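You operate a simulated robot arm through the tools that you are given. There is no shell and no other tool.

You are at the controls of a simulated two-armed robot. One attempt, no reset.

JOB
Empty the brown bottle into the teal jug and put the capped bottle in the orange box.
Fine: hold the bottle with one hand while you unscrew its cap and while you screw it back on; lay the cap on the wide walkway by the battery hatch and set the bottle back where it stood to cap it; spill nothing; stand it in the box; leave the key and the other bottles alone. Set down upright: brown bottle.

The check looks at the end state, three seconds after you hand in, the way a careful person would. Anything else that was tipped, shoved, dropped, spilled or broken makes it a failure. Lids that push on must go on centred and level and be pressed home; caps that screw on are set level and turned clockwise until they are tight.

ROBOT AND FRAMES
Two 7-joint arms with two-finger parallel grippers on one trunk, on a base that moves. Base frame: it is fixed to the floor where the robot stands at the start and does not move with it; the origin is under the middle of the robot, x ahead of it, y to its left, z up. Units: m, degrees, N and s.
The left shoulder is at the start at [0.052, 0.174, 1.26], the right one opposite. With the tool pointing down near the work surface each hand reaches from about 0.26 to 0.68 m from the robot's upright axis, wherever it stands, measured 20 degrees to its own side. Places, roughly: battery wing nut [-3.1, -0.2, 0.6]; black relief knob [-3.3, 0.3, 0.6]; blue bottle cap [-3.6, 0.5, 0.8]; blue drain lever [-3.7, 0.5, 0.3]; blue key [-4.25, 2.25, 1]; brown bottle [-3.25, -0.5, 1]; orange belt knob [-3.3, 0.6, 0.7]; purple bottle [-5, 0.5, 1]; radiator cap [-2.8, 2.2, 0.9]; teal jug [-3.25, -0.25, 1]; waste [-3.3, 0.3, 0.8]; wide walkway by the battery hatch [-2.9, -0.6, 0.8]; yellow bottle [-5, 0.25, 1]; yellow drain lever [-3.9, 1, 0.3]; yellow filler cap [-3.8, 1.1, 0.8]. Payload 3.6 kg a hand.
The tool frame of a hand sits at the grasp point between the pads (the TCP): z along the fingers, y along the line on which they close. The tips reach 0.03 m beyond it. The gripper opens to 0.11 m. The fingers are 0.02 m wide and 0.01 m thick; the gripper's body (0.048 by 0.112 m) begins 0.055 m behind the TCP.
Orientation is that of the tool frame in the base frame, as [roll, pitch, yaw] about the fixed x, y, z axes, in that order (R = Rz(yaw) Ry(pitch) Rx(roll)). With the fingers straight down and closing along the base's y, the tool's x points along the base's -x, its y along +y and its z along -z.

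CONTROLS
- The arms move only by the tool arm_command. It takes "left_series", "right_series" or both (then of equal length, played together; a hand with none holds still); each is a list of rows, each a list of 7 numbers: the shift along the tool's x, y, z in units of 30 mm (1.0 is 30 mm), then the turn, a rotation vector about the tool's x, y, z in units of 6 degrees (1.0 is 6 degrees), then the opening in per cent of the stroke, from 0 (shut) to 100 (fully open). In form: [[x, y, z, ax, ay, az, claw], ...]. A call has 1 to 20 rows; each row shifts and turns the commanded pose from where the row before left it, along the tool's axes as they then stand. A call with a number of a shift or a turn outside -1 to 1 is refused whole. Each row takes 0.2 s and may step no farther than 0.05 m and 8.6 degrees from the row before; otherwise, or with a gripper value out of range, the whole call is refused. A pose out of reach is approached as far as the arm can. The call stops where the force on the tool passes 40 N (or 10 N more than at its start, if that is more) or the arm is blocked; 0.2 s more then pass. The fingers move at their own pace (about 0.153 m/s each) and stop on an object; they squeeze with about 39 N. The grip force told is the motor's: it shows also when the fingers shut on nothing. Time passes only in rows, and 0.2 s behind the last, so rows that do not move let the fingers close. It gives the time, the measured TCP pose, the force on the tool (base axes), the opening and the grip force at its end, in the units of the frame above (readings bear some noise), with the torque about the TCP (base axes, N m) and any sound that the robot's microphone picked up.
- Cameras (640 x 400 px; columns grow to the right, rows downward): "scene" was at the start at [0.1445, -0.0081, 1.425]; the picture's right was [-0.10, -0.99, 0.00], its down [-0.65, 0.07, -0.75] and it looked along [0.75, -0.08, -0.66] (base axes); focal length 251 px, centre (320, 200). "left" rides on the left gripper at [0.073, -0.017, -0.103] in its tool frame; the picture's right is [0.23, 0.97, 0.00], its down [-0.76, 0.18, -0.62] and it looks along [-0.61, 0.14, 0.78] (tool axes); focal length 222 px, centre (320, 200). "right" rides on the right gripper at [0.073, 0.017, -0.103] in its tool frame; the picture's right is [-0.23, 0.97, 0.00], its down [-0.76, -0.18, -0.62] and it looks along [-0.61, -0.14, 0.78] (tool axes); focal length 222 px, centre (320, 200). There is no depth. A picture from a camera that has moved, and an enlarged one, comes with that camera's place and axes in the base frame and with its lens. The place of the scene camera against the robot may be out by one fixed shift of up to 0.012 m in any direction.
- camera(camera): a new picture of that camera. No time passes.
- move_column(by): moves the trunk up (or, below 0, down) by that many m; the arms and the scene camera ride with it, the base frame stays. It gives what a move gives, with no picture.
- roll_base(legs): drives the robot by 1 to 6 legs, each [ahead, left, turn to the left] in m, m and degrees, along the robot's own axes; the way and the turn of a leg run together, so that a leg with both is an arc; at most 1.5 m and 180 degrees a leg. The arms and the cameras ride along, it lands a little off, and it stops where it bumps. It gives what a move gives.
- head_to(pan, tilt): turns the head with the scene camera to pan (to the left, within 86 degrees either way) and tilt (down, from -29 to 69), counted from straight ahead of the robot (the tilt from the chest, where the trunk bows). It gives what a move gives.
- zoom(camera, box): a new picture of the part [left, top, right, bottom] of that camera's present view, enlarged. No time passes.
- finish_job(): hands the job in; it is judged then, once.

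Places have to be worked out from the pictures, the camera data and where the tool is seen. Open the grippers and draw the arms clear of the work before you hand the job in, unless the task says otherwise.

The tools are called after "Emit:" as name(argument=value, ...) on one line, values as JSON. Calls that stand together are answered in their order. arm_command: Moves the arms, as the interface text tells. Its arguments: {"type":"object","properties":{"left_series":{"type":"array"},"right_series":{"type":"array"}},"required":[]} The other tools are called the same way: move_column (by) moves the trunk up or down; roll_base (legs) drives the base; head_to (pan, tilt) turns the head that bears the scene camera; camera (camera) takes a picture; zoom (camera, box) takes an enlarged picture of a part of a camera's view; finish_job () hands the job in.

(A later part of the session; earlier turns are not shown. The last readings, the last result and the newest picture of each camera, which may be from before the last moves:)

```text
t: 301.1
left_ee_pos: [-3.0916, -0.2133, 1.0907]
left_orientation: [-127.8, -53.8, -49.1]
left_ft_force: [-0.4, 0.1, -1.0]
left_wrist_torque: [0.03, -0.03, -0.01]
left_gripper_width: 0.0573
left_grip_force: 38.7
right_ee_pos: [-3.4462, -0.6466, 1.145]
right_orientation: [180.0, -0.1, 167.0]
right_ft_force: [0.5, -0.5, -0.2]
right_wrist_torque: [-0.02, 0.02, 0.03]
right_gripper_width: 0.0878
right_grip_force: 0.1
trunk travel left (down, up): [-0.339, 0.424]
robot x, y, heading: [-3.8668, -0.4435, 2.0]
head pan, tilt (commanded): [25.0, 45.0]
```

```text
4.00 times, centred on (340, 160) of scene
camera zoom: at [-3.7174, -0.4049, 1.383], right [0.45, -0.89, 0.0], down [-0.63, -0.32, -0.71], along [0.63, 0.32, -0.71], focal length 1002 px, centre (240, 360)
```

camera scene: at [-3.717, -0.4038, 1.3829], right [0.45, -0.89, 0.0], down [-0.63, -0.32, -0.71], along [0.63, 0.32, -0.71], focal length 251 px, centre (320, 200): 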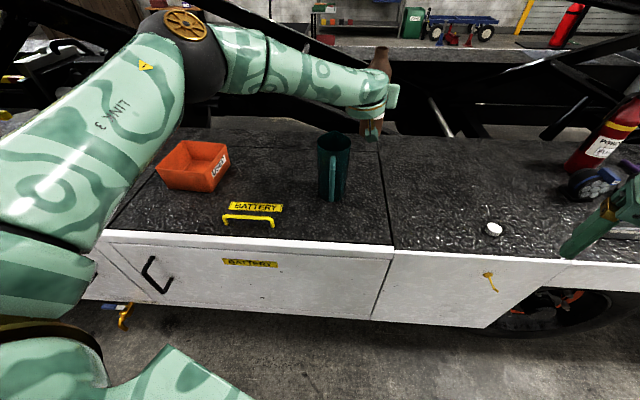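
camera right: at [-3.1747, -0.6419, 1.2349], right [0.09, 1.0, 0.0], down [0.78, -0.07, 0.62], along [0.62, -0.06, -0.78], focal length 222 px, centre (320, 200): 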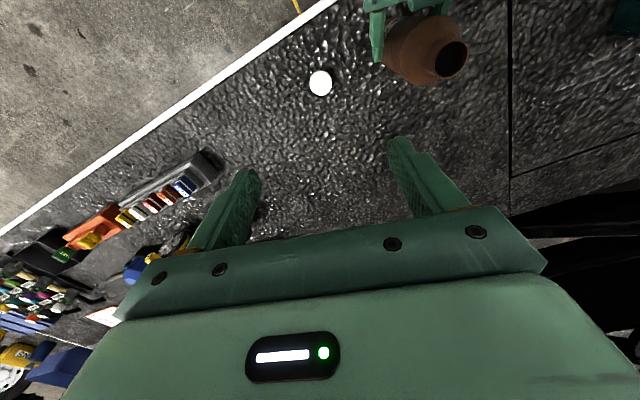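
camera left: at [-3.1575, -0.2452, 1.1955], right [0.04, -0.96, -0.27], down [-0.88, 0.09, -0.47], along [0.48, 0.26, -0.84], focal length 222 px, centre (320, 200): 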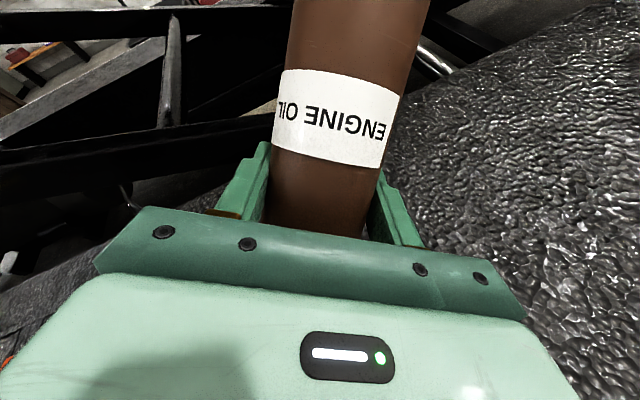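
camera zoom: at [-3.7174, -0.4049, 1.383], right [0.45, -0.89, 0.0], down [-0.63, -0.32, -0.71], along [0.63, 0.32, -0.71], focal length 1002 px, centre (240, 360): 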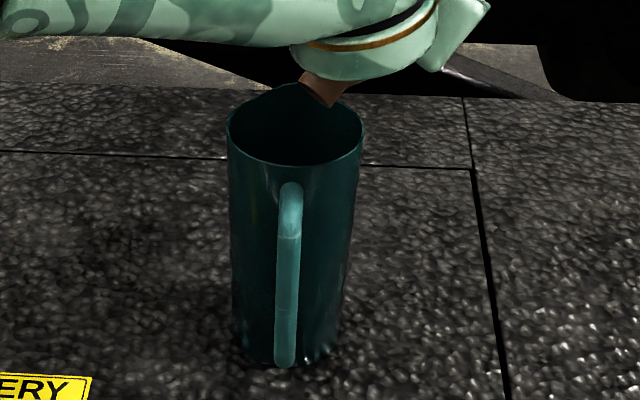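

Empty. I roll the bottle back upright along the same path, rising at the end so that its base clears the rim.

Emit:
arm_command(left_series=[[-0.09, 0.3, -0.09, 0, 0, 1, 0], [-0.065, 0.31, -0.09, 0, 0, 1, 0], [-0.035, 0.31, -0.09, 0, 0, 1, 0], [0, 0.31, -0.09, 0, 0, 1, 0], [0.035, 0.31, -0.09, 0, 0, 1, 0], [0, 0, 0, 0, 0, 1, 0], [0, 0, 0, 0, 0, 1, 0], [0, 0, 0, 0, 0, 1, 0], [0, 0, 0, 0, 0, 1, 0], [0, 0, 0, 0, 0, 1, 0], [0, 0, 0, 0, 0, 1, 0], [0, 0, 0, 0, 0, 1, 0]])

Emit:
arm_command(left_series=[[-0.036, -0.171, -0.067, 0, 0, 1, 0], [-0.054, -0.166, -0.067, 0, 0, 1, 0], [-0.071, -0.159, -0.067, 0, 0, 1, 0], [-0.087, -0.151, -0.067, 0, 0, 1, 0], [-0.103, -0.141, -0.067, 0, 0, 1, 0], [-0.117, -0.13, -0.067, 0, 0, 1, 0], [-0.13, -0.117, -0.067, 0, 0, 1, 0], [-0.141, -0.103, -0.067, 0, 0, 1, 0], [-0.151, -0.087, -0.067, 0, 0, 1, 0], [-0.159, -0.071, -0.067, 0, 0, 1, 0], [-0.166, -0.054, -0.067, 0, 0, 1, 0], [-0.171, -0.036, -0.067, 0, 0, 1, 0], [-0.174, -0.018, -0.067, 0, 0, 1, 0]])

Emit:
camera(camera="scene")

```text
t: 303.7
left_ee_pos: [-3.1124, -0.2474, 1.0626]
left_orientation: [-111.8, 11.3, -85.7]
left_ft_force: [-0.2, -0.7, -1.0]
left_wrist_torque: [0.0, -0.02, -0.03]
left_gripper_width: 0.0578
left_grip_force: 38.9
right_ee_pos: [-3.4465, -0.6464, 1.1443]
right_orientation: [179.9, -0.1, 167.0]
right_ft_force: [0.0, -0.6, -0.4]
right_wrist_torque: [-0.02, 0.01, -0.01]
right_gripper_width: 0.0878
right_grip_force: 0.1
trunk travel left (down, up): [-0.339, 0.424]
robot x, y, heading: [-3.8638, -0.4429, 1.5]
head pan, tilt (commanded): [25.0, 45.0]
```

```text
t: 306.5
left_ee_pos: [-3.1103, -0.2478, 1.1369]
left_orientation: [179.9, 68.8, -171.5]
left_ft_force: [-0.5, -0.5, -1.3]
left_wrist_torque: [0.02, -0.01, 0.02]
left_gripper_width: 0.0573
left_grip_force: 39.0
right_ee_pos: [-3.4472, -0.6474, 1.1442]
right_orientation: [180.0, -0.2, 167.0]
right_ft_force: [-0.9, -0.2, 0.5]
right_wrist_torque: [0.0, 0.01, 0.04]
right_gripper_width: 0.0881
right_grip_force: 0.0
trunk travel left (down, up): [-0.339, 0.424]
robot x, y, heading: [-3.8619, -0.4444, 1.5]
head pan, tilt (commanded): [25.0, 45.0]
```

```text
taken
camera scene: at [-3.7176, -0.405, 1.383], right [0.45, -0.89, 0.0], down [-0.63, -0.32, -0.71], along [0.63, 0.32, -0.71], focal length 251 px, centre (320, 200)
```

scene: 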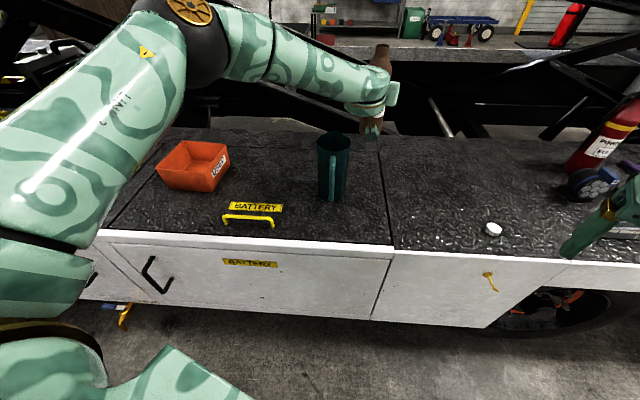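

The bottle is upright again at z=1.137. I drive the base back so the bottle comes over its old place (-3.144,-0.53).

Emit:
roll_base(legs=[[-0.0425, -0.28, 0]])

Emit:
camera(camera="scene")

```text
t: 308.5
left_ee_pos: [-3.1457, -0.5264, 1.1358]
left_orientation: [180.0, 68.8, -171.2]
left_ft_force: [0.2, -0.8, -1.1]
left_wrist_torque: [-0.02, 0.0, 0.01]
left_gripper_width: 0.0573
left_grip_force: 38.9
right_ee_pos: [-3.4813, -0.9274, 1.1444]
right_orientation: [180.0, -0.1, 167.1]
right_ft_force: [0.2, -0.4, 0.5]
right_wrist_torque: [-0.02, -0.05, 0.0]
right_gripper_width: 0.0881
right_grip_force: 0.1
trunk travel left (down, up): [-0.339, 0.424]
robot x, y, heading: [-3.8983, -0.7245, 1.8]
head pan, tilt (commanded): [25.0, 45.0]
```

```text
taken
camera scene: at [-3.7518, -0.6863, 1.383], right [0.45, -0.89, 0.0], down [-0.63, -0.32, -0.71], along [0.63, 0.32, -0.71], focal length 251 px, centre (320, 200)
```

scene: 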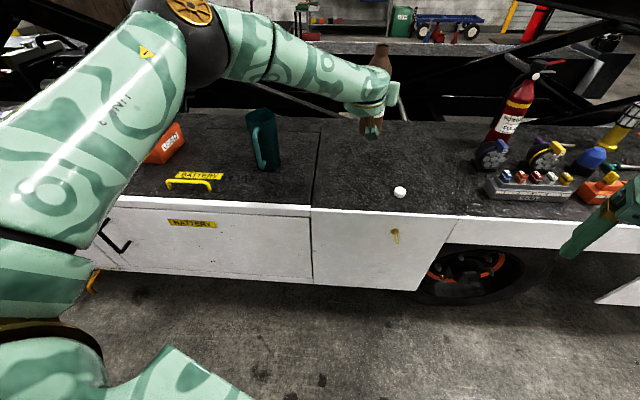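

The bottle is over its old spot (TCP -3.146,-0.526). I lower the trunk in two steps, checking that it stays straight.

Emit:
move_column(by=-0.11)

Emit:
move_column(by=-0.1)

Emit:
camera(camera="left")

Emit:
camera(camera="scene")

```text
t: 309.9
left_ee_pos: [-3.1467, -0.5267, 1.0265]
left_orientation: [-179.8, 68.9, -171.1]
left_ft_force: [-0.5, 0.6, -1.5]
left_wrist_torque: [0.03, 0.04, 0.0]
left_gripper_width: 0.0573
left_grip_force: 38.7
right_ee_pos: [-3.4818, -0.9272, 1.0346]
right_orientation: [180.0, 0.1, 167.1]
right_ft_force: [0.4, -0.6, 0.2]
right_wrist_torque: [-0.02, 0.0, -0.01]
right_gripper_width: 0.088
right_grip_force: 0.1
trunk travel left (down, up): [-0.229, 0.534]
robot x, y, heading: [-3.8971, -0.7259, 1.9]
head pan, tilt (commanded): [25.0, 45.0]
```

```text
t: 311.2
left_ee_pos: [-3.1458, -0.5264, 0.9269]
left_orientation: [-179.8, 69.0, -171.2]
left_ft_force: [0.3, 0.3, -1.3]
left_wrist_torque: [0.01, -0.01, -0.02]
left_gripper_width: 0.0573
left_grip_force: 39.4
right_ee_pos: [-3.4816, -0.9259, 0.9346]
right_orientation: [180.0, 0.0, 167.1]
right_ft_force: [0.4, 0.6, 0.0]
right_wrist_torque: [-0.02, 0.01, 0.0]
right_gripper_width: 0.0881
right_grip_force: 0.1
trunk travel left (down, up): [-0.129, 0.634]
robot x, y, heading: [-3.8955, -0.7206, 1.9]
head pan, tilt (commanded): [25.0, 45.0]
```

```text
taken
camera left: at [-3.2642, -0.5625, 0.8974], right [-0.23, 0.95, -0.21], down [-0.33, 0.13, 0.94], along [0.92, 0.29, 0.28], focal length 222 px, centre (320, 200)
```

left: 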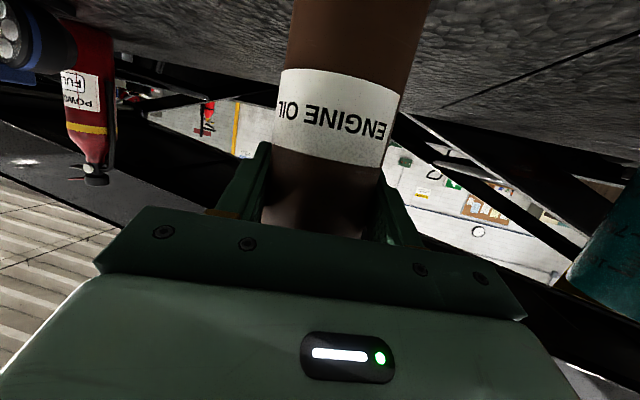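

```text
taken
camera scene: at [-3.6484, -0.6818, 1.1653], right [0.45, -0.89, 0.0], down [-0.63, -0.32, -0.71], along [0.63, 0.32, -0.71], focal length 251 px, centre (320, 200)
```

scene: 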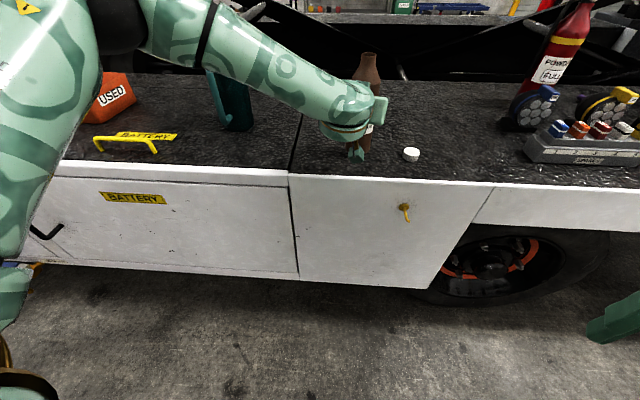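

Now 1.6 cm above the surface. I lower the last bit in small steps and watch the force.

Emit:
move_column(by=-0.012)

Emit:
move_column(by=-0.004)

```text
t: 311.8
left_ee_pos: [-3.146, -0.527, 0.9128]
left_orientation: [180.0, 68.8, -171.1]
left_ft_force: [-0.4, 0.1, -1.4]
left_wrist_torque: [0.0, 0.03, -0.01]
left_gripper_width: 0.0571
left_grip_force: 38.9
right_ee_pos: [-3.4815, -0.926, 0.9219]
right_orientation: [180.0, 0.0, 167.1]
right_ft_force: [0.0, 0.6, 0.7]
right_wrist_torque: [0.01, -0.01, 0.02]
right_gripper_width: 0.0879
right_grip_force: 0.0
trunk travel left (down, up): [-0.117, 0.646]
robot x, y, heading: [-3.8978, -0.7217, 1.8]
head pan, tilt (commanded): [25.0, 45.0]
```

```text
t: 312.4
left_ee_pos: [-3.1456, -0.5267, 0.9103]
left_orientation: [-179.9, 68.8, -171.1]
left_ft_force: [0.9, 0.2, 5.0]
left_wrist_torque: [0.02, 0.01, 0.04]
left_gripper_width: 0.0572
left_grip_force: 39.1
right_ee_pos: [-3.4804, -0.9268, 0.9182]
right_orientation: [180.0, 0.0, 167.0]
right_ft_force: [-0.4, -0.1, -0.5]
right_wrist_torque: [-0.02, 0.01, 0.02]
right_gripper_width: 0.088
right_grip_force: 0.0
trunk travel left (down, up): [-0.113, 0.65]
robot x, y, heading: [-3.9004, -0.7257, 1.9]
head pan, tilt (commanded): [25.0, 45.0]
```

Contact (5 N up): the bottle stands at its old place. I open the left hand and raise the column straight up.

Emit:
arm_command(left_series=[[0, 0, 0, 0, 0, 0, 100], [0, 0, 0, 0, 0, 0, 100], [0, 0, 0, 0, 0, 0, 100], [0, 0, 0, 0, 0, 0, 100]])

Emit:
camera(camera="left")

Emit:
move_column(by=0.1)

Emit:
move_column(by=0.12)

Emit:
camera(camera="scene")

```text
t: 313.4
left_ee_pos: [-3.145, -0.5274, 0.9087]
left_orientation: [-179.9, 68.8, -171.2]
left_ft_force: [-0.4, 1.1, -0.4]
left_wrist_torque: [-0.01, 0.01, 0.01]
left_gripper_width: 0.1096
left_grip_force: 0.0
right_ee_pos: [-3.4808, -0.9266, 0.9189]
right_orientation: [-180.0, -0.1, 167.1]
right_ft_force: [0.6, 0.4, -1.1]
right_wrist_torque: [-0.05, 0.01, 0.03]
right_gripper_width: 0.088
right_grip_force: 0.1
trunk travel left (down, up): [-0.113, 0.65]
robot x, y, heading: [-3.8962, -0.722, 1.8]
head pan, tilt (commanded): [25.0, 45.0]
```

```text
taken
camera left: at [-3.2636, -0.5627, 0.8804], right [-0.23, 0.95, -0.21], down [-0.33, 0.13, 0.94], along [0.92, 0.29, 0.28], focal length 222 px, centre (320, 200)
```

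left: 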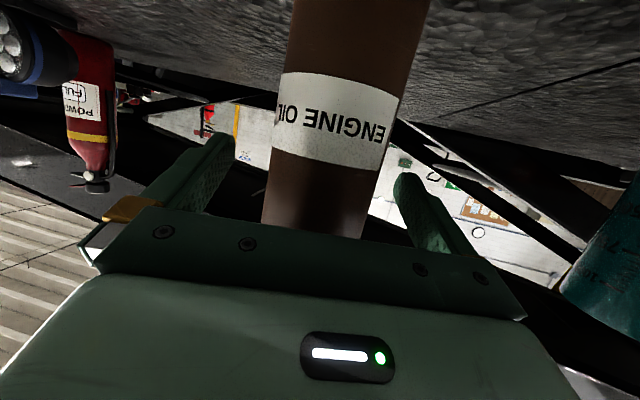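

```text
t: 314.7
left_ee_pos: [-3.1449, -0.5261, 1.0072]
left_orientation: [179.9, 68.8, -171.1]
left_ft_force: [-0.4, -0.5, 0.1]
left_wrist_torque: [-0.01, 0.01, -0.02]
left_gripper_width: 0.1103
left_grip_force: 0.1
right_ee_pos: [-3.4801, -0.927, 1.0178]
right_orientation: [-180.0, -0.2, 167.1]
right_ft_force: [-0.2, -0.3, 0.1]
right_wrist_torque: [-0.01, 0.04, 0.0]
right_gripper_width: 0.0881
right_grip_force: 0.1
trunk travel left (down, up): [-0.213, 0.55]
robot x, y, heading: [-3.8968, -0.723, 1.8]
head pan, tilt (commanded): [25.0, 45.0]
```

```text
t: 316.2
left_ee_pos: [-3.1452, -0.5264, 1.1276]
left_orientation: [-179.9, 68.6, -171.2]
left_ft_force: [-1.0, -0.4, 0.0]
left_wrist_torque: [-0.01, 0.02, -0.02]
left_gripper_width: 0.11
left_grip_force: 0.1
right_ee_pos: [-3.4794, -0.9269, 1.1368]
right_orientation: [180.0, -0.2, 167.1]
right_ft_force: [0.4, 0.4, -1.0]
right_wrist_torque: [0.0, 0.01, 0.0]
right_gripper_width: 0.0883
right_grip_force: 0.1
trunk travel left (down, up): [-0.333, 0.43]
robot x, y, heading: [-3.8959, -0.7284, 2.1]
head pan, tilt (commanded): [25.0, 45.0]
```

```text
taken
camera scene: at [-3.749, -0.6852, 1.3767], right [0.45, -0.89, 0.0], down [-0.63, -0.32, -0.71], along [0.63, 0.32, -0.71], focal length 251 px, centre (320, 200)
```

scene: 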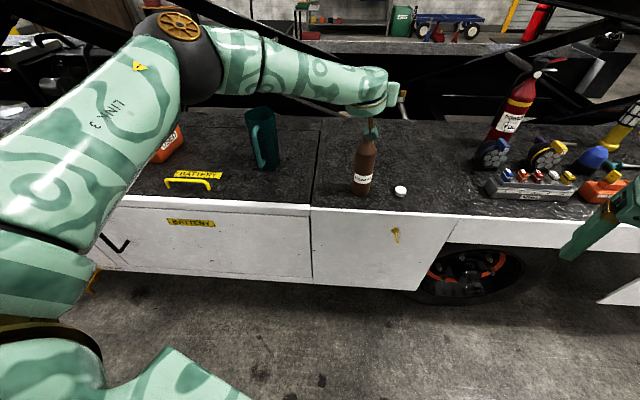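

The bottle stands freely at its place. I raise the column to its former height and go to the capping stance: turn left 20.5° and move in.

Emit:
move_column(by=0.042)

Emit:
roll_base(legs=[[0, 0, 20.4], [0.17, -0.038, 0]])

Emit:
head_to(pan=0, tilt=50)

Emit:
camera(camera="scene")

```text
t: 317.1
left_ee_pos: [-3.1463, -0.5258, 1.171]
left_orientation: [179.9, 68.7, -171.1]
left_ft_force: [0.6, 0.1, -0.9]
left_wrist_torque: [-0.01, 0.02, 0.01]
left_gripper_width: 0.1098
left_grip_force: 0.1
right_ee_pos: [-3.4797, -0.9268, 1.1785]
right_orientation: [180.0, -0.2, 167.1]
right_ft_force: [0.5, 0.0, -0.4]
right_wrist_torque: [0.02, 0.05, 0.0]
right_gripper_width: 0.0879
right_grip_force: 0.1
trunk travel left (down, up): [-0.375, 0.388]
robot x, y, heading: [-3.8994, -0.7286, 1.9]
head pan, tilt (commanded): [25.0, 45.0]
```

```text
t: 319.6
left_ee_pos: [-3.0876, -0.249, 1.1704]
left_orientation: [179.9, 68.6, -150.8]
left_ft_force: [-0.2, -0.2, -0.8]
left_wrist_torque: [0.01, 0.01, 0.03]
left_gripper_width: 0.11
left_grip_force: 0.1
right_ee_pos: [-3.2636, -0.7406, 1.1798]
right_orientation: [180.0, -0.1, -172.7]
right_ft_force: [1.0, 0.3, -0.3]
right_wrist_torque: [-0.02, 0.03, -0.02]
right_gripper_width: 0.0877
right_grip_force: 0.1
trunk travel left (down, up): [-0.375, 0.388]
robot x, y, heading: [-3.7233, -0.695, 21.9]
head pan, tilt (commanded): [25.0, 45.0]
```

```text
t: 320.5
left_ee_pos: [-3.0883, -0.2499, 1.1721]
left_orientation: [-179.9, 68.8, -150.9]
left_ft_force: [0.5, -0.1, 0.2]
left_wrist_torque: [-0.01, 0.01, 0.03]
left_gripper_width: 0.1099
left_grip_force: 0.1
right_ee_pos: [-3.2638, -0.7411, 1.1799]
right_orientation: [180.0, 0.0, -172.5]
right_ft_force: [0.0, 0.0, -0.1]
right_wrist_torque: [-0.01, 0.0, 0.0]
right_gripper_width: 0.0879
right_grip_force: 0.0
trunk travel left (down, up): [-0.375, 0.388]
robot x, y, heading: [-3.7265, -0.6955, 22.0]
head pan, tilt (commanded): [0.0, 50.0]
```

```text
taken
camera scene: at [-3.5967, -0.6468, 1.4126], right [0.38, -0.93, 0.0], down [-0.71, -0.29, -0.64], along [0.59, 0.24, -0.77], focal length 251 px, centre (320, 200)
```

scene: 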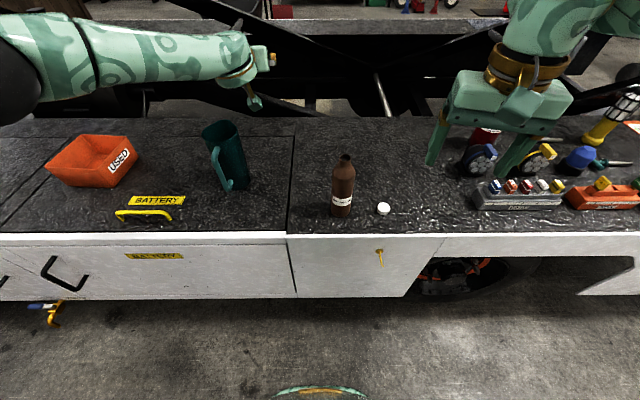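

The stance is as before. I set the left hand back to the 37° tilt and 9° heading, and bring it over the bottle.

Emit:
arm_command(left_series=[[0, 0, 0, 0, 0.9, 0, 100], [0, 0, 0, 0, 0.9, 0, 100], [0, 0, 0, 0, 0.87, 0, 100], [0, 0, 0, 0.887, 0, 0.67, 100], [0, 0, 0, 0.887, 0, 0.67, 100], [0, 0, 0, 0.887, 0, 0.67, 100]])

Emit:
arm_command(left_series=[[0.3, -0.98, -0.3, 0, 0, 0, 100], [0.3, -0.98, -0.3, 0, 0, 0, 100], [0.3, -0.98, -0.3, 0, 0, 0, 100], [0.5, -0.98, -0.15, 0, 0, 0, 100], [0.5, -0.98, -0.15, 0, 0, 0, 100], [0.5, -0.98, -0.15, 0, 0, 0, 100], [0.6, -0.98, -0.05, 0, 0, 0, 100], [0.7, -0.98, 0, 0, 0, 0, 100], [0.68, -0.98, 0.02, 0, 0, 0, 100]])

Emit:
camera(camera="left")

Emit:
camera(camera="scene")

```text
t: 321.9
left_ee_pos: [-3.088, -0.2494, 1.171]
left_orientation: [-179.7, 52.8, -170.8]
left_ft_force: [0.3, 0.7, 0.2]
left_wrist_torque: [0.0, -0.03, -0.03]
left_gripper_width: 0.11
left_grip_force: 0.0
right_ee_pos: [-3.2641, -0.7414, 1.181]
right_orientation: [-180.0, -0.1, -172.6]
right_ft_force: [0.2, 0.0, 0.3]
right_wrist_torque: [-0.02, -0.01, 0.01]
right_gripper_width: 0.0881
right_grip_force: 0.0
trunk travel left (down, up): [-0.375, 0.388]
robot x, y, heading: [-3.7228, -0.6956, 22.1]
head pan, tilt (commanded): [0.0, 50.0]
```

```text
t: 323.9
left_ee_pos: [-3.1578, -0.5295, 1.0942]
left_orientation: [-179.9, 52.7, -170.8]
left_ft_force: [-0.7, -0.1, 0.8]
left_wrist_torque: [0.03, 0.01, -0.03]
left_gripper_width: 0.11
left_grip_force: 0.0
right_ee_pos: [-3.2634, -0.7417, 1.1794]
right_orientation: [-179.9, -0.1, -172.6]
right_ft_force: [-0.1, -0.7, 0.5]
right_wrist_torque: [-0.03, 0.04, -0.01]
right_gripper_width: 0.0879
right_grip_force: 0.1
trunk travel left (down, up): [-0.375, 0.388]
robot x, y, heading: [-3.7253, -0.6973, 22.0]
head pan, tilt (commanded): [0.0, 50.0]
```

```text
taken
camera left: at [-3.2789, -0.567, 1.0994], right [-0.29, 0.94, -0.18], down [-0.06, 0.17, 0.98], along [0.95, 0.3, 0.01], focal length 222 px, centre (320, 200)
```

left: 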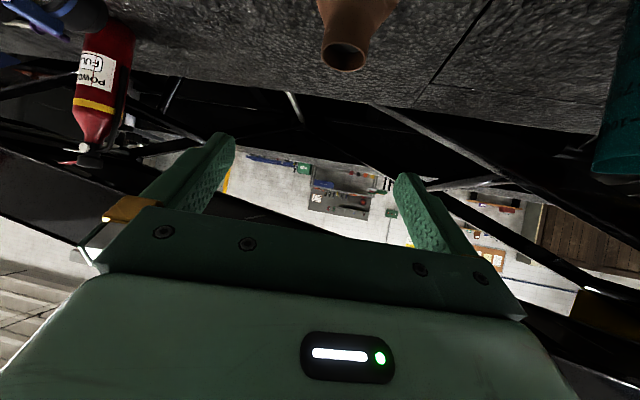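

```text
taken
camera scene: at [-3.5964, -0.648, 1.4125], right [0.38, -0.93, 0.0], down [-0.71, -0.29, -0.64], along [0.59, 0.24, -0.77], focal length 251 px, centre (320, 200)
```

scene: 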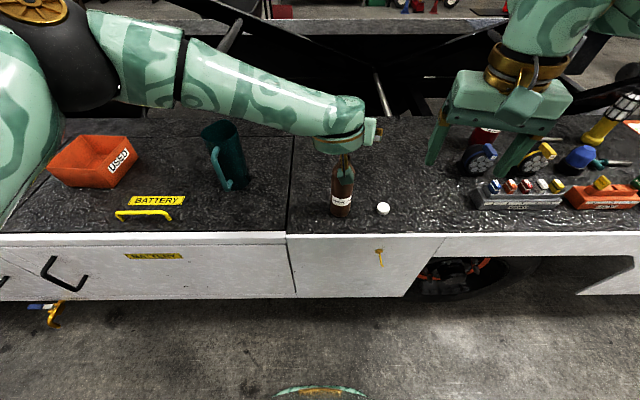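

Aligned within about 2 mm. I lower the left hand around the bottle to z≈0.883.

Emit:
arm_command(left_series=[[0.797, 0.05, 0.604, 0, 0, 0, 100], [0.797, 0, 0.604, 0, 0, 0, 100], [0.797, 0, 0.604, 0, 0, 0, 100], [0.797, 0, 0.604, 0, 0, 0, 100]])

Emit:
camera(camera="left")

Emit:
arm_command(left_series=[[0.797, 0, 0.604, 0, 0, 0, 100], [0.797, 0, 0.604, 0, 0, 0, 100], [0.797, 0, 0.604, 0, 0, 0, 100]])

Emit:
camera(camera="left")

```text
t: 324.9
left_ee_pos: [-3.1563, -0.5283, 0.9727]
left_orientation: [-179.8, 52.9, -170.7]
left_ft_force: [-0.1, -1.2, 0.3]
left_wrist_torque: [0.0, 0.01, 0.02]
left_gripper_width: 0.11
left_grip_force: 0.1
right_ee_pos: [-3.2642, -0.7415, 1.18]
right_orientation: [-179.9, -0.1, -172.6]
right_ft_force: [-0.1, 0.4, -0.6]
right_wrist_torque: [0.02, -0.01, 0.01]
right_gripper_width: 0.0882
right_grip_force: 0.1
trunk travel left (down, up): [-0.375, 0.388]
robot x, y, heading: [-3.7235, -0.6968, 22.2]
head pan, tilt (commanded): [0.0, 50.0]
```

```text
taken
camera left: at [-3.2789, -0.5648, 0.9779], right [-0.29, 0.94, -0.18], down [-0.06, 0.17, 0.98], along [0.96, 0.3, 0.01], focal length 222 px, centre (320, 200)
```

left: 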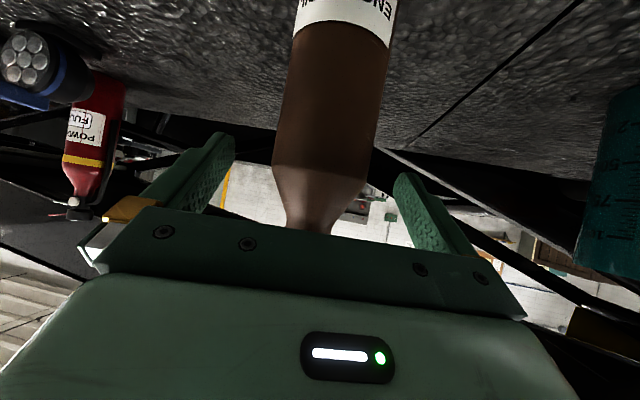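

```text
t: 325.7
left_ee_pos: [-3.1576, -0.5276, 0.8813]
left_orientation: [-179.8, 52.7, -170.9]
left_ft_force: [-1.1, 0.4, -0.1]
left_wrist_torque: [-0.05, -0.01, 0.0]
left_gripper_width: 0.1103
left_grip_force: 0.0
right_ee_pos: [-3.2628, -0.7415, 1.1791]
right_orientation: [-179.9, 0.0, -172.6]
right_ft_force: [0.0, 0.5, 0.5]
right_wrist_torque: [-0.03, 0.03, 0.0]
right_gripper_width: 0.0877
right_grip_force: 0.0
trunk travel left (down, up): [-0.375, 0.388]
robot x, y, heading: [-3.73, -0.6994, 22.0]
head pan, tilt (commanded): [0.0, 50.0]
```

```text
taken
camera left: at [-3.2791, -0.5657, 0.887], right [-0.29, 0.94, -0.18], down [-0.06, 0.17, 0.98], along [0.96, 0.3, 0.01], focal length 222 px, centre (320, 200)
```

left: 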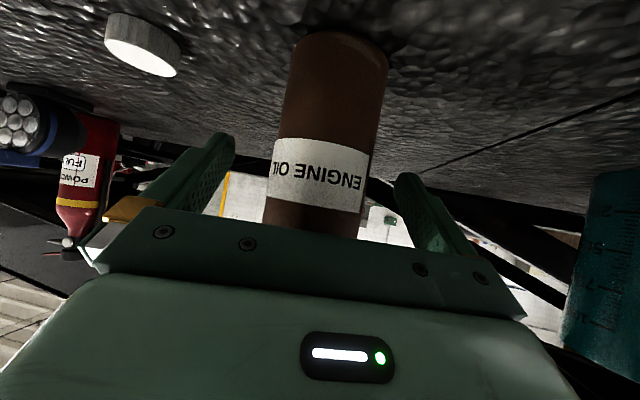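

The bottle is centred and the cap is untouched. I close the left hand and bring the right hand above the cap at (-3.102,-0.648).

Emit:
arm_command(left_series=[[0, 0, 0, 0, 0, 0, 0], [0, 0, 0, 0, 0, 0, 0], [0, 0, 0, 0, 0, 0, 0], [0, 0, 0, 0, 0, 0, 0], [0, 0, 0, 0, 0, 0, 0], [0, 0, 0, 0, 0, 0, 0]], right_series=[[-0.93, 0.36, 0.2, 0, 0, 0, 75], [-0.93, 0.36, 0.3, 0, 0, 0, 75], [-0.93, 0.36, 0.5, 0, 0, 0, 75], [-0.93, 0.36, 0.5, 0, 0, 0, 75], [-0.93, 0.36, 0.5, 0, 0, 0, 75], [-0.93, 0.36, 0.5, 0, 0, 0, 75]])

Emit:
camera(camera="right")

Emit:
camera(camera="scene")

```text
t: 327.1
left_ee_pos: [-3.158, -0.5284, 0.8807]
left_orientation: [-179.8, 52.8, -170.7]
left_ft_force: [-1.0, -0.4, 3.6]
left_wrist_torque: [0.02, 0.05, -0.03]
left_gripper_width: 0.0574
left_grip_force: 39.1
right_ee_pos: [-3.1071, -0.6555, 1.1052]
right_orientation: [-180.0, 0.0, -172.6]
right_ft_force: [0.1, 0.1, 0.3]
right_wrist_torque: [-0.02, -0.02, 0.01]
right_gripper_width: 0.0828
right_grip_force: 0.1
trunk travel left (down, up): [-0.375, 0.388]
robot x, y, heading: [-3.7263, -0.6951, 22.1]
head pan, tilt (commanded): [0.0, 50.0]
```

```text
taken
camera right: at [-3.1798, -0.6472, 1.2085], right [0.1, 0.99, 0.0], down [0.78, -0.08, 0.62], along [0.62, -0.06, -0.78], focal length 222 px, centre (320, 200)
```

right: 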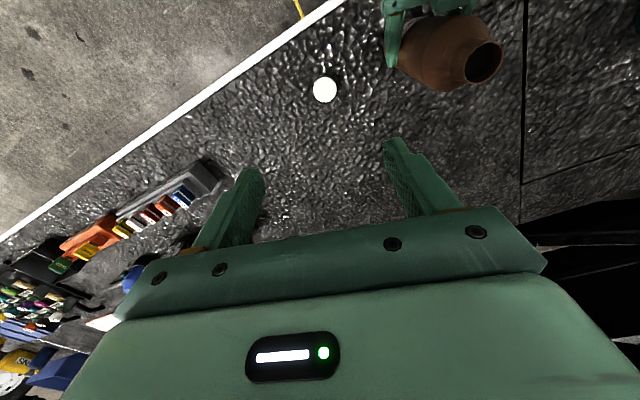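

```text
taken
camera scene: at [-3.5971, -0.6466, 1.4126], right [0.38, -0.93, 0.0], down [-0.71, -0.29, -0.64], along [0.6, 0.24, -0.77], focal length 251 px, centre (320, 200)
```

scene: 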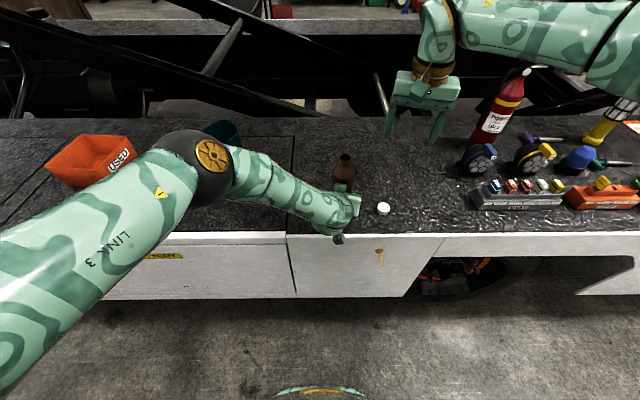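

The left hand holds the bottle. I turn the right hand 11° to gain screwing travel, centre it over the cap, and lower it.

Emit:
arm_command(right_series=[[0, 0, 0, 0, 0, -1, 75], [0, 0, 0, 0, 0, -0.8, 75], [-0.25, 0.18, 0.5, 0, 0, 0, 75], [0, 0, 0.95, 0, 0, 0, 75], [0, 0, 0.95, 0, 0, 0, 75], [0, 0, 0.95, 0, 0, 0, 75], [0, 0, 0.95, 0, 0, 0, 75], [0, 0, 0.95, 0, 0, 0, 75], [0, 0, 0.95, 0, 0, 0, 75]])

Emit:
zoom(camera="right", box=[230, 70, 430, 230])

```text
t: 329.1
left_ee_pos: [-3.1567, -0.5285, 0.8815]
left_orientation: [-179.9, 52.8, -170.8]
left_ft_force: [-0.8, -2.0, 2.5]
left_wrist_torque: [-0.04, -0.04, 0.0]
left_gripper_width: 0.057
left_grip_force: 39.0
right_ee_pos: [-3.1013, -0.65, 0.9184]
right_orientation: [179.9, 0.0, -161.7]
right_ft_force: [-0.2, 0.0, 0.5]
right_wrist_torque: [0.02, -0.04, -0.02]
right_gripper_width: 0.0827
right_grip_force: 0.1
trunk travel left (down, up): [-0.375, 0.388]
robot x, y, heading: [-3.7236, -0.6959, 21.9]
head pan, tilt (commanded): [0.0, 50.0]
```

```text
2.50 times, centred on (330, 150) of right
camera zoom: at [-3.174, -0.6547, 1.0223], right [-0.09, 1.0, 0.0], down [0.78, 0.07, 0.62], along [0.62, 0.05, -0.78], focal length 555 px, centre (295, 325)
```

zoom: 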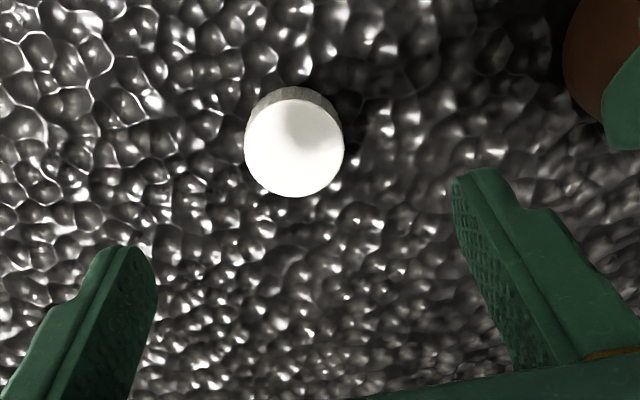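

The cap is centred between the fingers. I lower the rest of the way to the surface.

Emit:
arm_command(right_series=[[0, 0, 0.95, 0, 0, 0, 75], [0, 0, 0.95, 0, 0, 0, 75], [0, 0, 0.6, 0, 0, 0, 75], [0, 0, 0.25, 0, 0, 0, 75], [0, 0, 0.1, 0, 0, 0, 75]])

Emit:
zoom(camera="right", box=[230, 90, 430, 230])

```text
t: 330.3
left_ee_pos: [-3.1582, -0.5275, 0.8811]
left_orientation: [-179.9, 52.7, -170.9]
left_ft_force: [-1.7, -0.9, 3.5]
left_wrist_torque: [-0.01, -0.09, 0.03]
left_gripper_width: 0.0571
left_grip_force: 38.8
right_ee_pos: [-3.1031, -0.6501, 0.8342]
right_orientation: [180.0, 0.2, -162.0]
right_ft_force: [-0.1, -0.6, -0.6]
right_wrist_torque: [0.02, 0.01, 0.05]
right_gripper_width: 0.0826
right_grip_force: 0.0
trunk travel left (down, up): [-0.375, 0.388]
robot x, y, heading: [-3.7258, -0.6971, 22.4]
head pan, tilt (commanded): [0.0, 50.0]
```

```text
2.86 times, centred on (330, 160) of right
camera zoom: at [-3.176, -0.6553, 0.9372], right [-0.09, 1.0, 0.0], down [0.78, 0.07, 0.63], along [0.62, 0.05, -0.78], focal length 635 px, centre (291, 314)
```

zoom: 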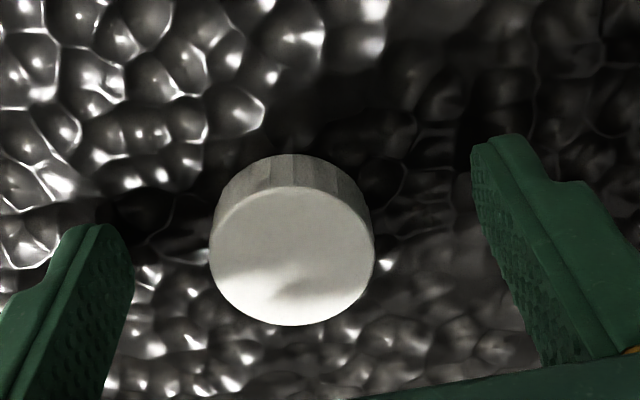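

Centred (within 1 mm), with the tips about 4 mm above the surface. I close the right hand on the cap and lift it.

Emit:
arm_command(right_series=[[0, 0, 0, 0, 0, 0, 0], [0, 0, 0, 0, 0, 0, 0], [0, 0, 0, 0, 0, 0, 0], [0, 0, -0.3, 0, 0, 0, 0], [0, 0, -0.7, 0, 0, 0, 0], [0, 0, -0.95, 0, 0, 0, 0], [0, 0, -0.95, 0, 0, 0, 0], [0, 0, -0.95, 0, 0, 0, 0], [0, 0, -0.95, 0, 0, 0, 0], [0, 0, -0.95, 0, 0, 0, 0], [0, 0, -0.95, 0, 0, 0, 0], [0, 0, -0.95, 0, 0, 0, 0]])

Emit:
zoom(camera="right", box=[230, 70, 430, 230])

Emit:
zoom(camera="scene", box=[310, 80, 450, 230])

```text
t: 332.9
left_ee_pos: [-3.1578, -0.5274, 0.8818]
left_orientation: [-179.9, 52.8, -170.8]
left_ft_force: [-1.3, 0.2, 3.4]
left_wrist_torque: [0.05, -0.03, -0.01]
left_gripper_width: 0.057
left_grip_force: 38.7
right_ee_pos: [-3.1009, -0.6489, 1.0635]
right_orientation: [180.0, 0.0, -161.8]
right_ft_force: [0.2, 0.8, -0.3]
right_wrist_torque: [0.0, -0.01, 0.0]
right_gripper_width: 0.0349
right_grip_force: 39.0
trunk travel left (down, up): [-0.375, 0.388]
robot x, y, heading: [-3.7279, -0.6944, 22.2]
head pan, tilt (commanded): [0.0, 50.0]
```

```text
2.50 times, centred on (330, 150) of right
camera zoom: at [-3.174, -0.6544, 1.1671], right [-0.09, 1.0, 0.0], down [0.78, 0.07, 0.62], along [0.62, 0.05, -0.78], focal length 555 px, centre (295, 325)
```

zoom: 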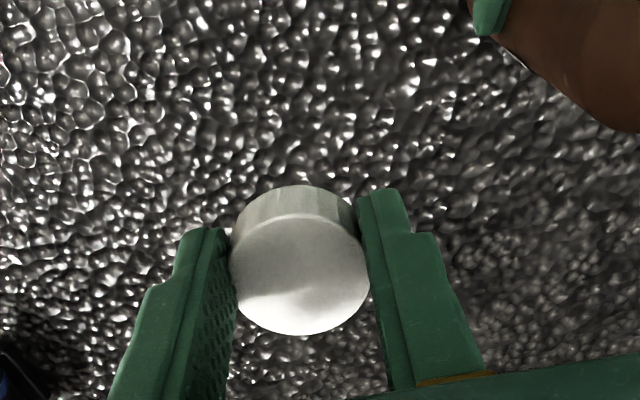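

```text
2.67 times, centred on (380, 155) of scene
camera zoom: at [-3.597, -0.647, 1.4126], right [0.38, -0.93, 0.0], down [-0.71, -0.29, -0.64], along [0.6, 0.24, -0.77], focal length 668 px, centre (160, 320)
```

zoom: 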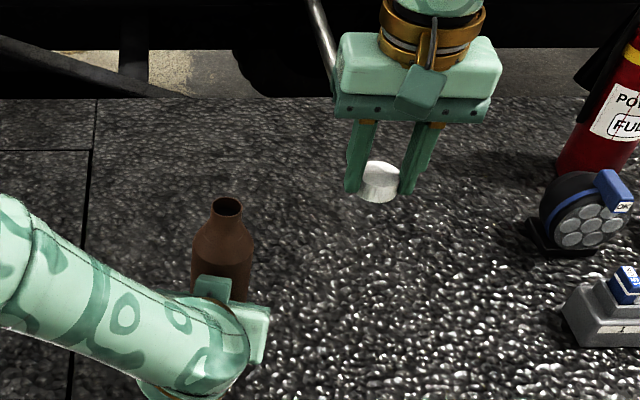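

The cap is held level at width 0.035. I raise it and carry it over the bottle at z≈1.10, then measure the mouth.

Emit:
arm_command(right_series=[[0, 0, -0.7, 0, 0, 0, 0], [0, 0, -0.6, 0, 0, 0, 0], [0.02, 0.87, 0, 0, 0, 0, 0], [0.02, 0.87, 0, 0, 0, 0, 0], [0.02, 0.87, 0, 0, 0, 0, 0], [0.02, 0.87, 0, 0, 0, 0, 0], [0.02, 0.87, 0, 0, 0, 0, 0], [0, 0, 0, 0, 0, 0, 0]])

Emit:
zoom(camera="right", box=[230, 60, 430, 230])

Emit:
zoom(camera="scene", box=[300, 90, 400, 220])

```text
t: 334.7
left_ee_pos: [-3.1573, -0.5282, 0.8811]
left_orientation: [-179.9, 52.8, -170.7]
left_ft_force: [-1.0, -0.2, 2.0]
left_wrist_torque: [-0.02, -0.1, 0.05]
left_gripper_width: 0.0572
left_grip_force: 38.8
right_ee_pos: [-3.1458, -0.5268, 1.1024]
right_orientation: [-179.9, -0.1, -161.7]
right_ft_force: [-0.6, -0.3, -0.6]
right_wrist_torque: [0.0, 0.01, 0.0]
right_gripper_width: 0.0344
right_grip_force: 39.2
trunk travel left (down, up): [-0.375, 0.388]
robot x, y, heading: [-3.7221, -0.6984, 21.8]
head pan, tilt (commanded): [0.0, 50.0]
```

```text
2.35 times, centred on (330, 145) of right
camera zoom: at [-3.2178, -0.5318, 1.2055], right [-0.09, 1.0, 0.0], down [0.78, 0.07, 0.62], along [0.62, 0.05, -0.78], focal length 523 px, centre (296, 329)
```

zoom: 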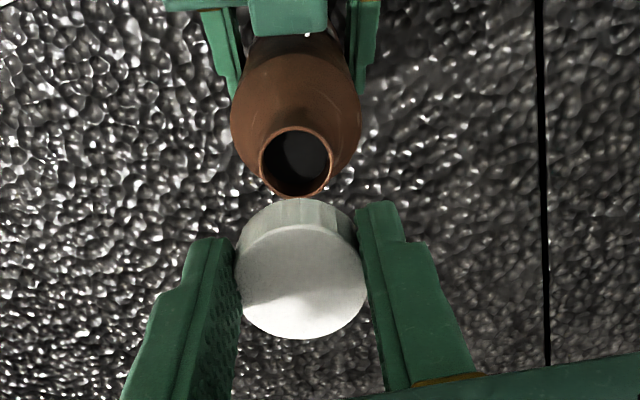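

```text
3.08 times, centred on (350, 155) of scene
camera zoom: at [-3.5969, -0.6473, 1.4126], right [0.38, -0.93, 0.0], down [-0.71, -0.29, -0.64], along [0.6, 0.24, -0.77], focal length 771 px, centre (228, 338)
```

zoom: 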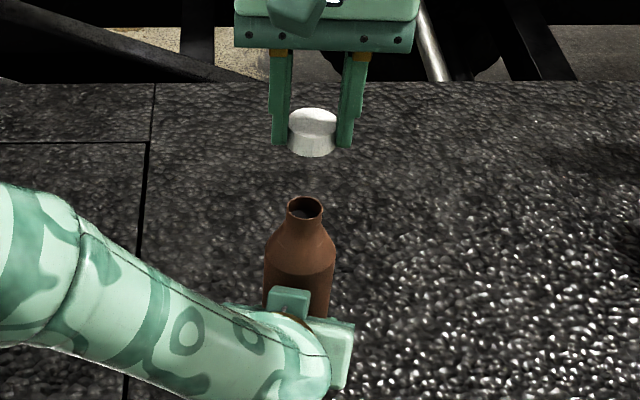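

In the scene view cap and mouth look aligned within about 1 mm. I zoom in further to confirm before lowering.

Emit:
zoom(camera="scene", box=[325, 115, 375, 180])

```text
6.15 times, centred on (350, 148) of scene
camera zoom: at [-3.5969, -0.6473, 1.4126], right [0.38, -0.93, 0.0], down [-0.71, -0.29, -0.64], along [0.6, 0.24, -0.77], focal length 1542 px, centre (135, 523)
```

zoom: 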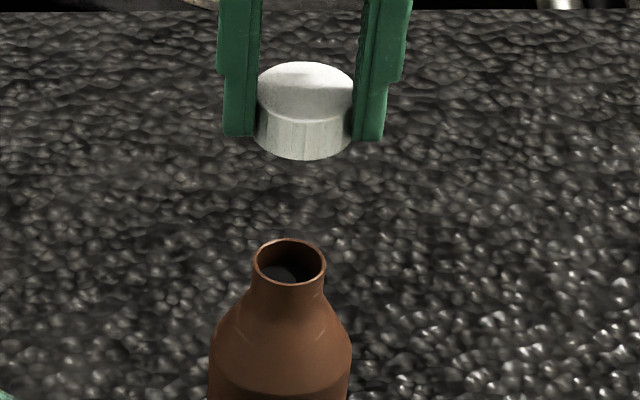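

Cap and mouth coincide within about a millimetre in the scene frame. I lower straight down to just above the mouth.

Emit:
arm_command(right_series=[[0, 0, 0.6, 0, 0, 0, 0], [0, 0, 0.6, 0, 0, 0, 0], [0, 0, 0.4, 0, 0, 0, 0]])

Emit:
zoom(camera="scene", box=[325, 115, 375, 180])

Emit:
zoom(camera="right", box=[230, 60, 430, 230])

```text
t: 335.5
left_ee_pos: [-3.158, -0.5282, 0.8802]
left_orientation: [-179.9, 52.9, -170.8]
left_ft_force: [-0.6, -0.8, 2.7]
left_wrist_torque: [0.0, -0.03, 0.01]
left_gripper_width: 0.0572
left_grip_force: 39.0
right_ee_pos: [-3.1449, -0.5246, 1.0538]
right_orientation: [-179.9, -0.1, -161.8]
right_ft_force: [0.5, 0.1, -0.1]
right_wrist_torque: [-0.03, -0.01, 0.03]
right_gripper_width: 0.0346
right_grip_force: 39.5
trunk travel left (down, up): [-0.375, 0.388]
robot x, y, heading: [-3.7282, -0.6939, 21.8]
head pan, tilt (commanded): [0.0, 50.0]
```

```text
6.15 times, centred on (350, 148) of scene
camera zoom: at [-3.5969, -0.6469, 1.4126], right [0.38, -0.93, 0.0], down [-0.71, -0.29, -0.64], along [0.6, 0.24, -0.77], focal length 1542 px, centre (135, 523)
```

zoom: 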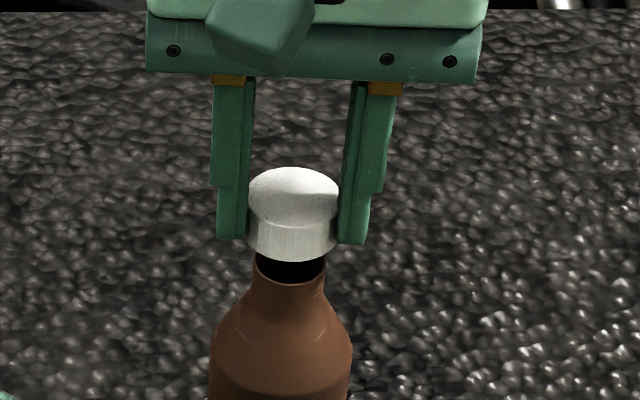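

```text
2.35 times, centred on (330, 145) of right
camera zoom: at [-3.2181, -0.531, 1.1576], right [-0.09, 1.0, 0.0], down [0.78, 0.07, 0.62], along [0.62, 0.05, -0.78], focal length 523 px, centre (296, 329)
```

zoom: 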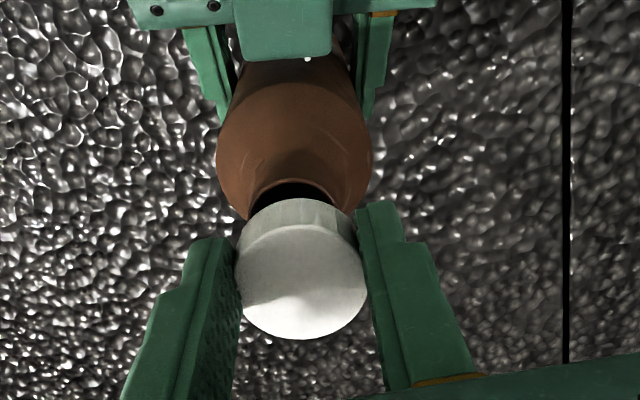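

Aligned. I lower slowly onto the neck, watching the vertical force.

Emit:
arm_command(right_series=[[0, 0, 0.1, 0, 0, 0, 0], [0, 0, 0.1, 0, 0, 0, 0], [0, 0, 0.1, 0, 0, 0, 0]])

Emit:
arm_command(right_series=[[0, 0, 0.1, 0, 0, 0, 0], [0, 0, 0.1, 0, 0, 0, 0]])

Emit:
zoom(camera="scene", box=[325, 125, 375, 190])

```text
t: 336.3
left_ee_pos: [-3.1576, -0.5287, 0.8815]
left_orientation: [-179.9, 52.7, -170.8]
left_ft_force: [-0.1, -0.2, 1.4]
left_wrist_torque: [0.0, -0.02, -0.03]
left_gripper_width: 0.0571
left_grip_force: 38.6
right_ee_pos: [-3.1448, -0.5249, 1.0448]
right_orientation: [180.0, 0.0, -161.8]
right_ft_force: [0.2, -1.0, 0.2]
right_wrist_torque: [0.0, 0.02, -0.05]
right_gripper_width: 0.0345
right_grip_force: 38.3
trunk travel left (down, up): [-0.375, 0.388]
robot x, y, heading: [-3.7241, -0.6947, 22.0]
head pan, tilt (commanded): [0.0, 50.0]
```

```text
t: 336.9
left_ee_pos: [-3.1574, -0.5283, 0.8814]
left_orientation: [180.0, 52.9, -170.9]
left_ft_force: [11.8, 0.0, -11.1]
left_wrist_torque: [-0.04, -0.39, 0.07]
left_gripper_width: 0.0568
left_grip_force: 39.2
right_ee_pos: [-3.1438, -0.5254, 1.0426]
right_orientation: [179.9, 0.1, -161.8]
right_ft_force: [-2.3, -0.3, 27.1]
right_wrist_torque: [-0.06, 0.32, -0.07]
right_gripper_width: 0.035
right_grip_force: 39.1
trunk travel left (down, up): [-0.375, 0.388]
robot x, y, heading: [-3.7212, -0.6979, 22.0]
head pan, tilt (commanded): [0.0, 50.0]
```

```text
6.15 times, centred on (350, 158) of scene
camera zoom: at [-3.597, -0.6474, 1.4128], right [0.38, -0.93, 0.0], down [-0.71, -0.29, -0.64], along [0.6, 0.24, -0.77], focal length 1542 px, centre (135, 462)
```

zoom: 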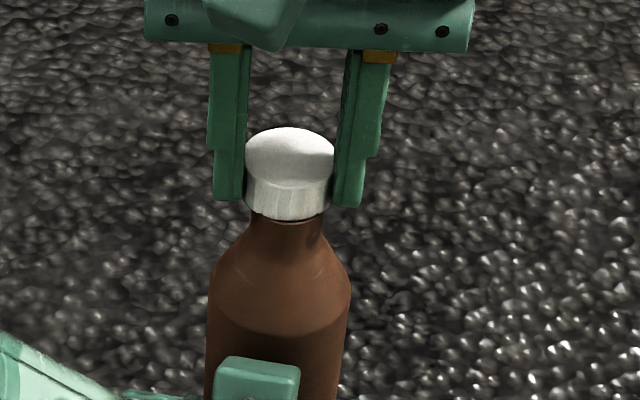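

Contact came too early (27 N with the cap top still at 1.034), and the torque shows the cap's rear edge on the neck's rear lip, so the cap sits about 3 mm too far ahead. I lift 4 mm, shift 2.7 mm back, and lower again.

Emit:
arm_command(right_series=[[0, 0, -0.25, 0, 0, 0, 0], [0.09, -0.02, 0, 0, 0, 0, 0], [0, 0, 0.1, 0, 0, 0, 0], [0, 0, 0.1, 0, 0, 0, 0]])

Emit:
arm_command(right_series=[[0, 0, 0.08, 0, 0, 0, 0], [0, 0, 0.08, 0, 0, 0, 0]])

```text
t: 337.9
left_ee_pos: [-3.1581, -0.5284, 0.8814]
left_orientation: [-179.8, 52.7, -170.8]
left_ft_force: [5.4, 0.9, -4.7]
left_wrist_torque: [-0.13, 0.13, -0.02]
left_gripper_width: 0.0576
left_grip_force: 39.2
right_ee_pos: [-3.1473, -0.5269, 1.0415]
right_orientation: [179.8, 0.0, -161.9]
right_ft_force: [-3.0, -1.7, 12.8]
right_wrist_torque: [-0.07, 0.24, 0.02]
right_gripper_width: 0.0344
right_grip_force: 39.0
trunk travel left (down, up): [-0.375, 0.388]
robot x, y, heading: [-3.7274, -0.6967, 22.3]
head pan, tilt (commanded): [0.0, 50.0]
```

```text
t: 338.5
left_ee_pos: [-3.1593, -0.5277, 0.8809]
left_orientation: [-179.9, 52.8, -170.9]
left_ft_force: [8.0, 1.4, -10.7]
left_wrist_torque: [0.2, -0.69, 0.04]
left_gripper_width: 0.0575
left_grip_force: 38.4
right_ee_pos: [-3.1464, -0.527, 1.0372]
right_orientation: [-180.0, 0.1, -161.8]
right_ft_force: [0.7, -0.6, 27.0]
right_wrist_torque: [0.05, 0.15, -0.02]
right_gripper_width: 0.0351
right_grip_force: 39.6
trunk travel left (down, up): [-0.375, 0.388]
robot x, y, heading: [-3.7234, -0.6962, 22.2]
head pan, tilt (commanded): [0.0, 50.0]
```

Deeper than before, but the contact is still at the back. I lift 3 mm, shift another 2.4 mm back, and lower again.

Emit:
arm_command(right_series=[[0, 0, -0.2, 0, 0, 0, 0], [0.08, 0.02, 0, 0, 0, 0, 0], [0, 0, 0.12, 0, 0, 0, 0], [0, 0, 0.08, 0, 0, 0, 0]])

Emit:
zoom(camera="scene", box=[325, 125, 375, 190])

Emit:
zoom(camera="right", box=[230, 60, 430, 230])

```text
t: 339.5
left_ee_pos: [-3.1582, -0.5286, 0.8811]
left_orientation: [-179.9, 52.8, -170.9]
left_ft_force: [-0.6, -0.5, 2.5]
left_wrist_torque: [-0.09, 0.13, 0.01]
left_gripper_width: 0.0571
left_grip_force: 39.0
right_ee_pos: [-3.1495, -0.5271, 1.0366]
right_orientation: [180.0, -0.1, -161.8]
right_ft_force: [-0.7, -0.3, 0.3]
right_wrist_torque: [-0.03, 0.01, 0.02]
right_gripper_width: 0.0347
right_grip_force: 39.0
trunk travel left (down, up): [-0.375, 0.388]
robot x, y, heading: [-3.7238, -0.6937, 22.2]
head pan, tilt (commanded): [0.0, 50.0]
```

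```text
6.15 times, centred on (350, 158) of scene
camera zoom: at [-3.5968, -0.647, 1.4125], right [0.38, -0.93, 0.0], down [-0.71, -0.29, -0.64], along [0.6, 0.24, -0.77], focal length 1542 px, centre (135, 462)
```

zoom: 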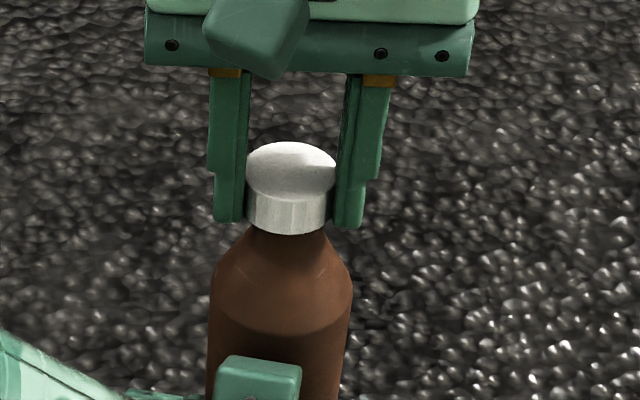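

```text
2.35 times, centred on (330, 145) of right
camera zoom: at [-3.2225, -0.5327, 1.1389], right [-0.09, 1.0, 0.0], down [0.78, 0.07, 0.62], along [0.62, 0.05, -0.78], focal length 523 px, centre (296, 329)
```

zoom: 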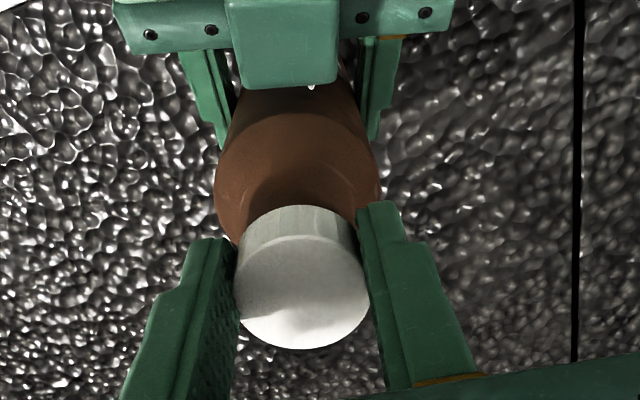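

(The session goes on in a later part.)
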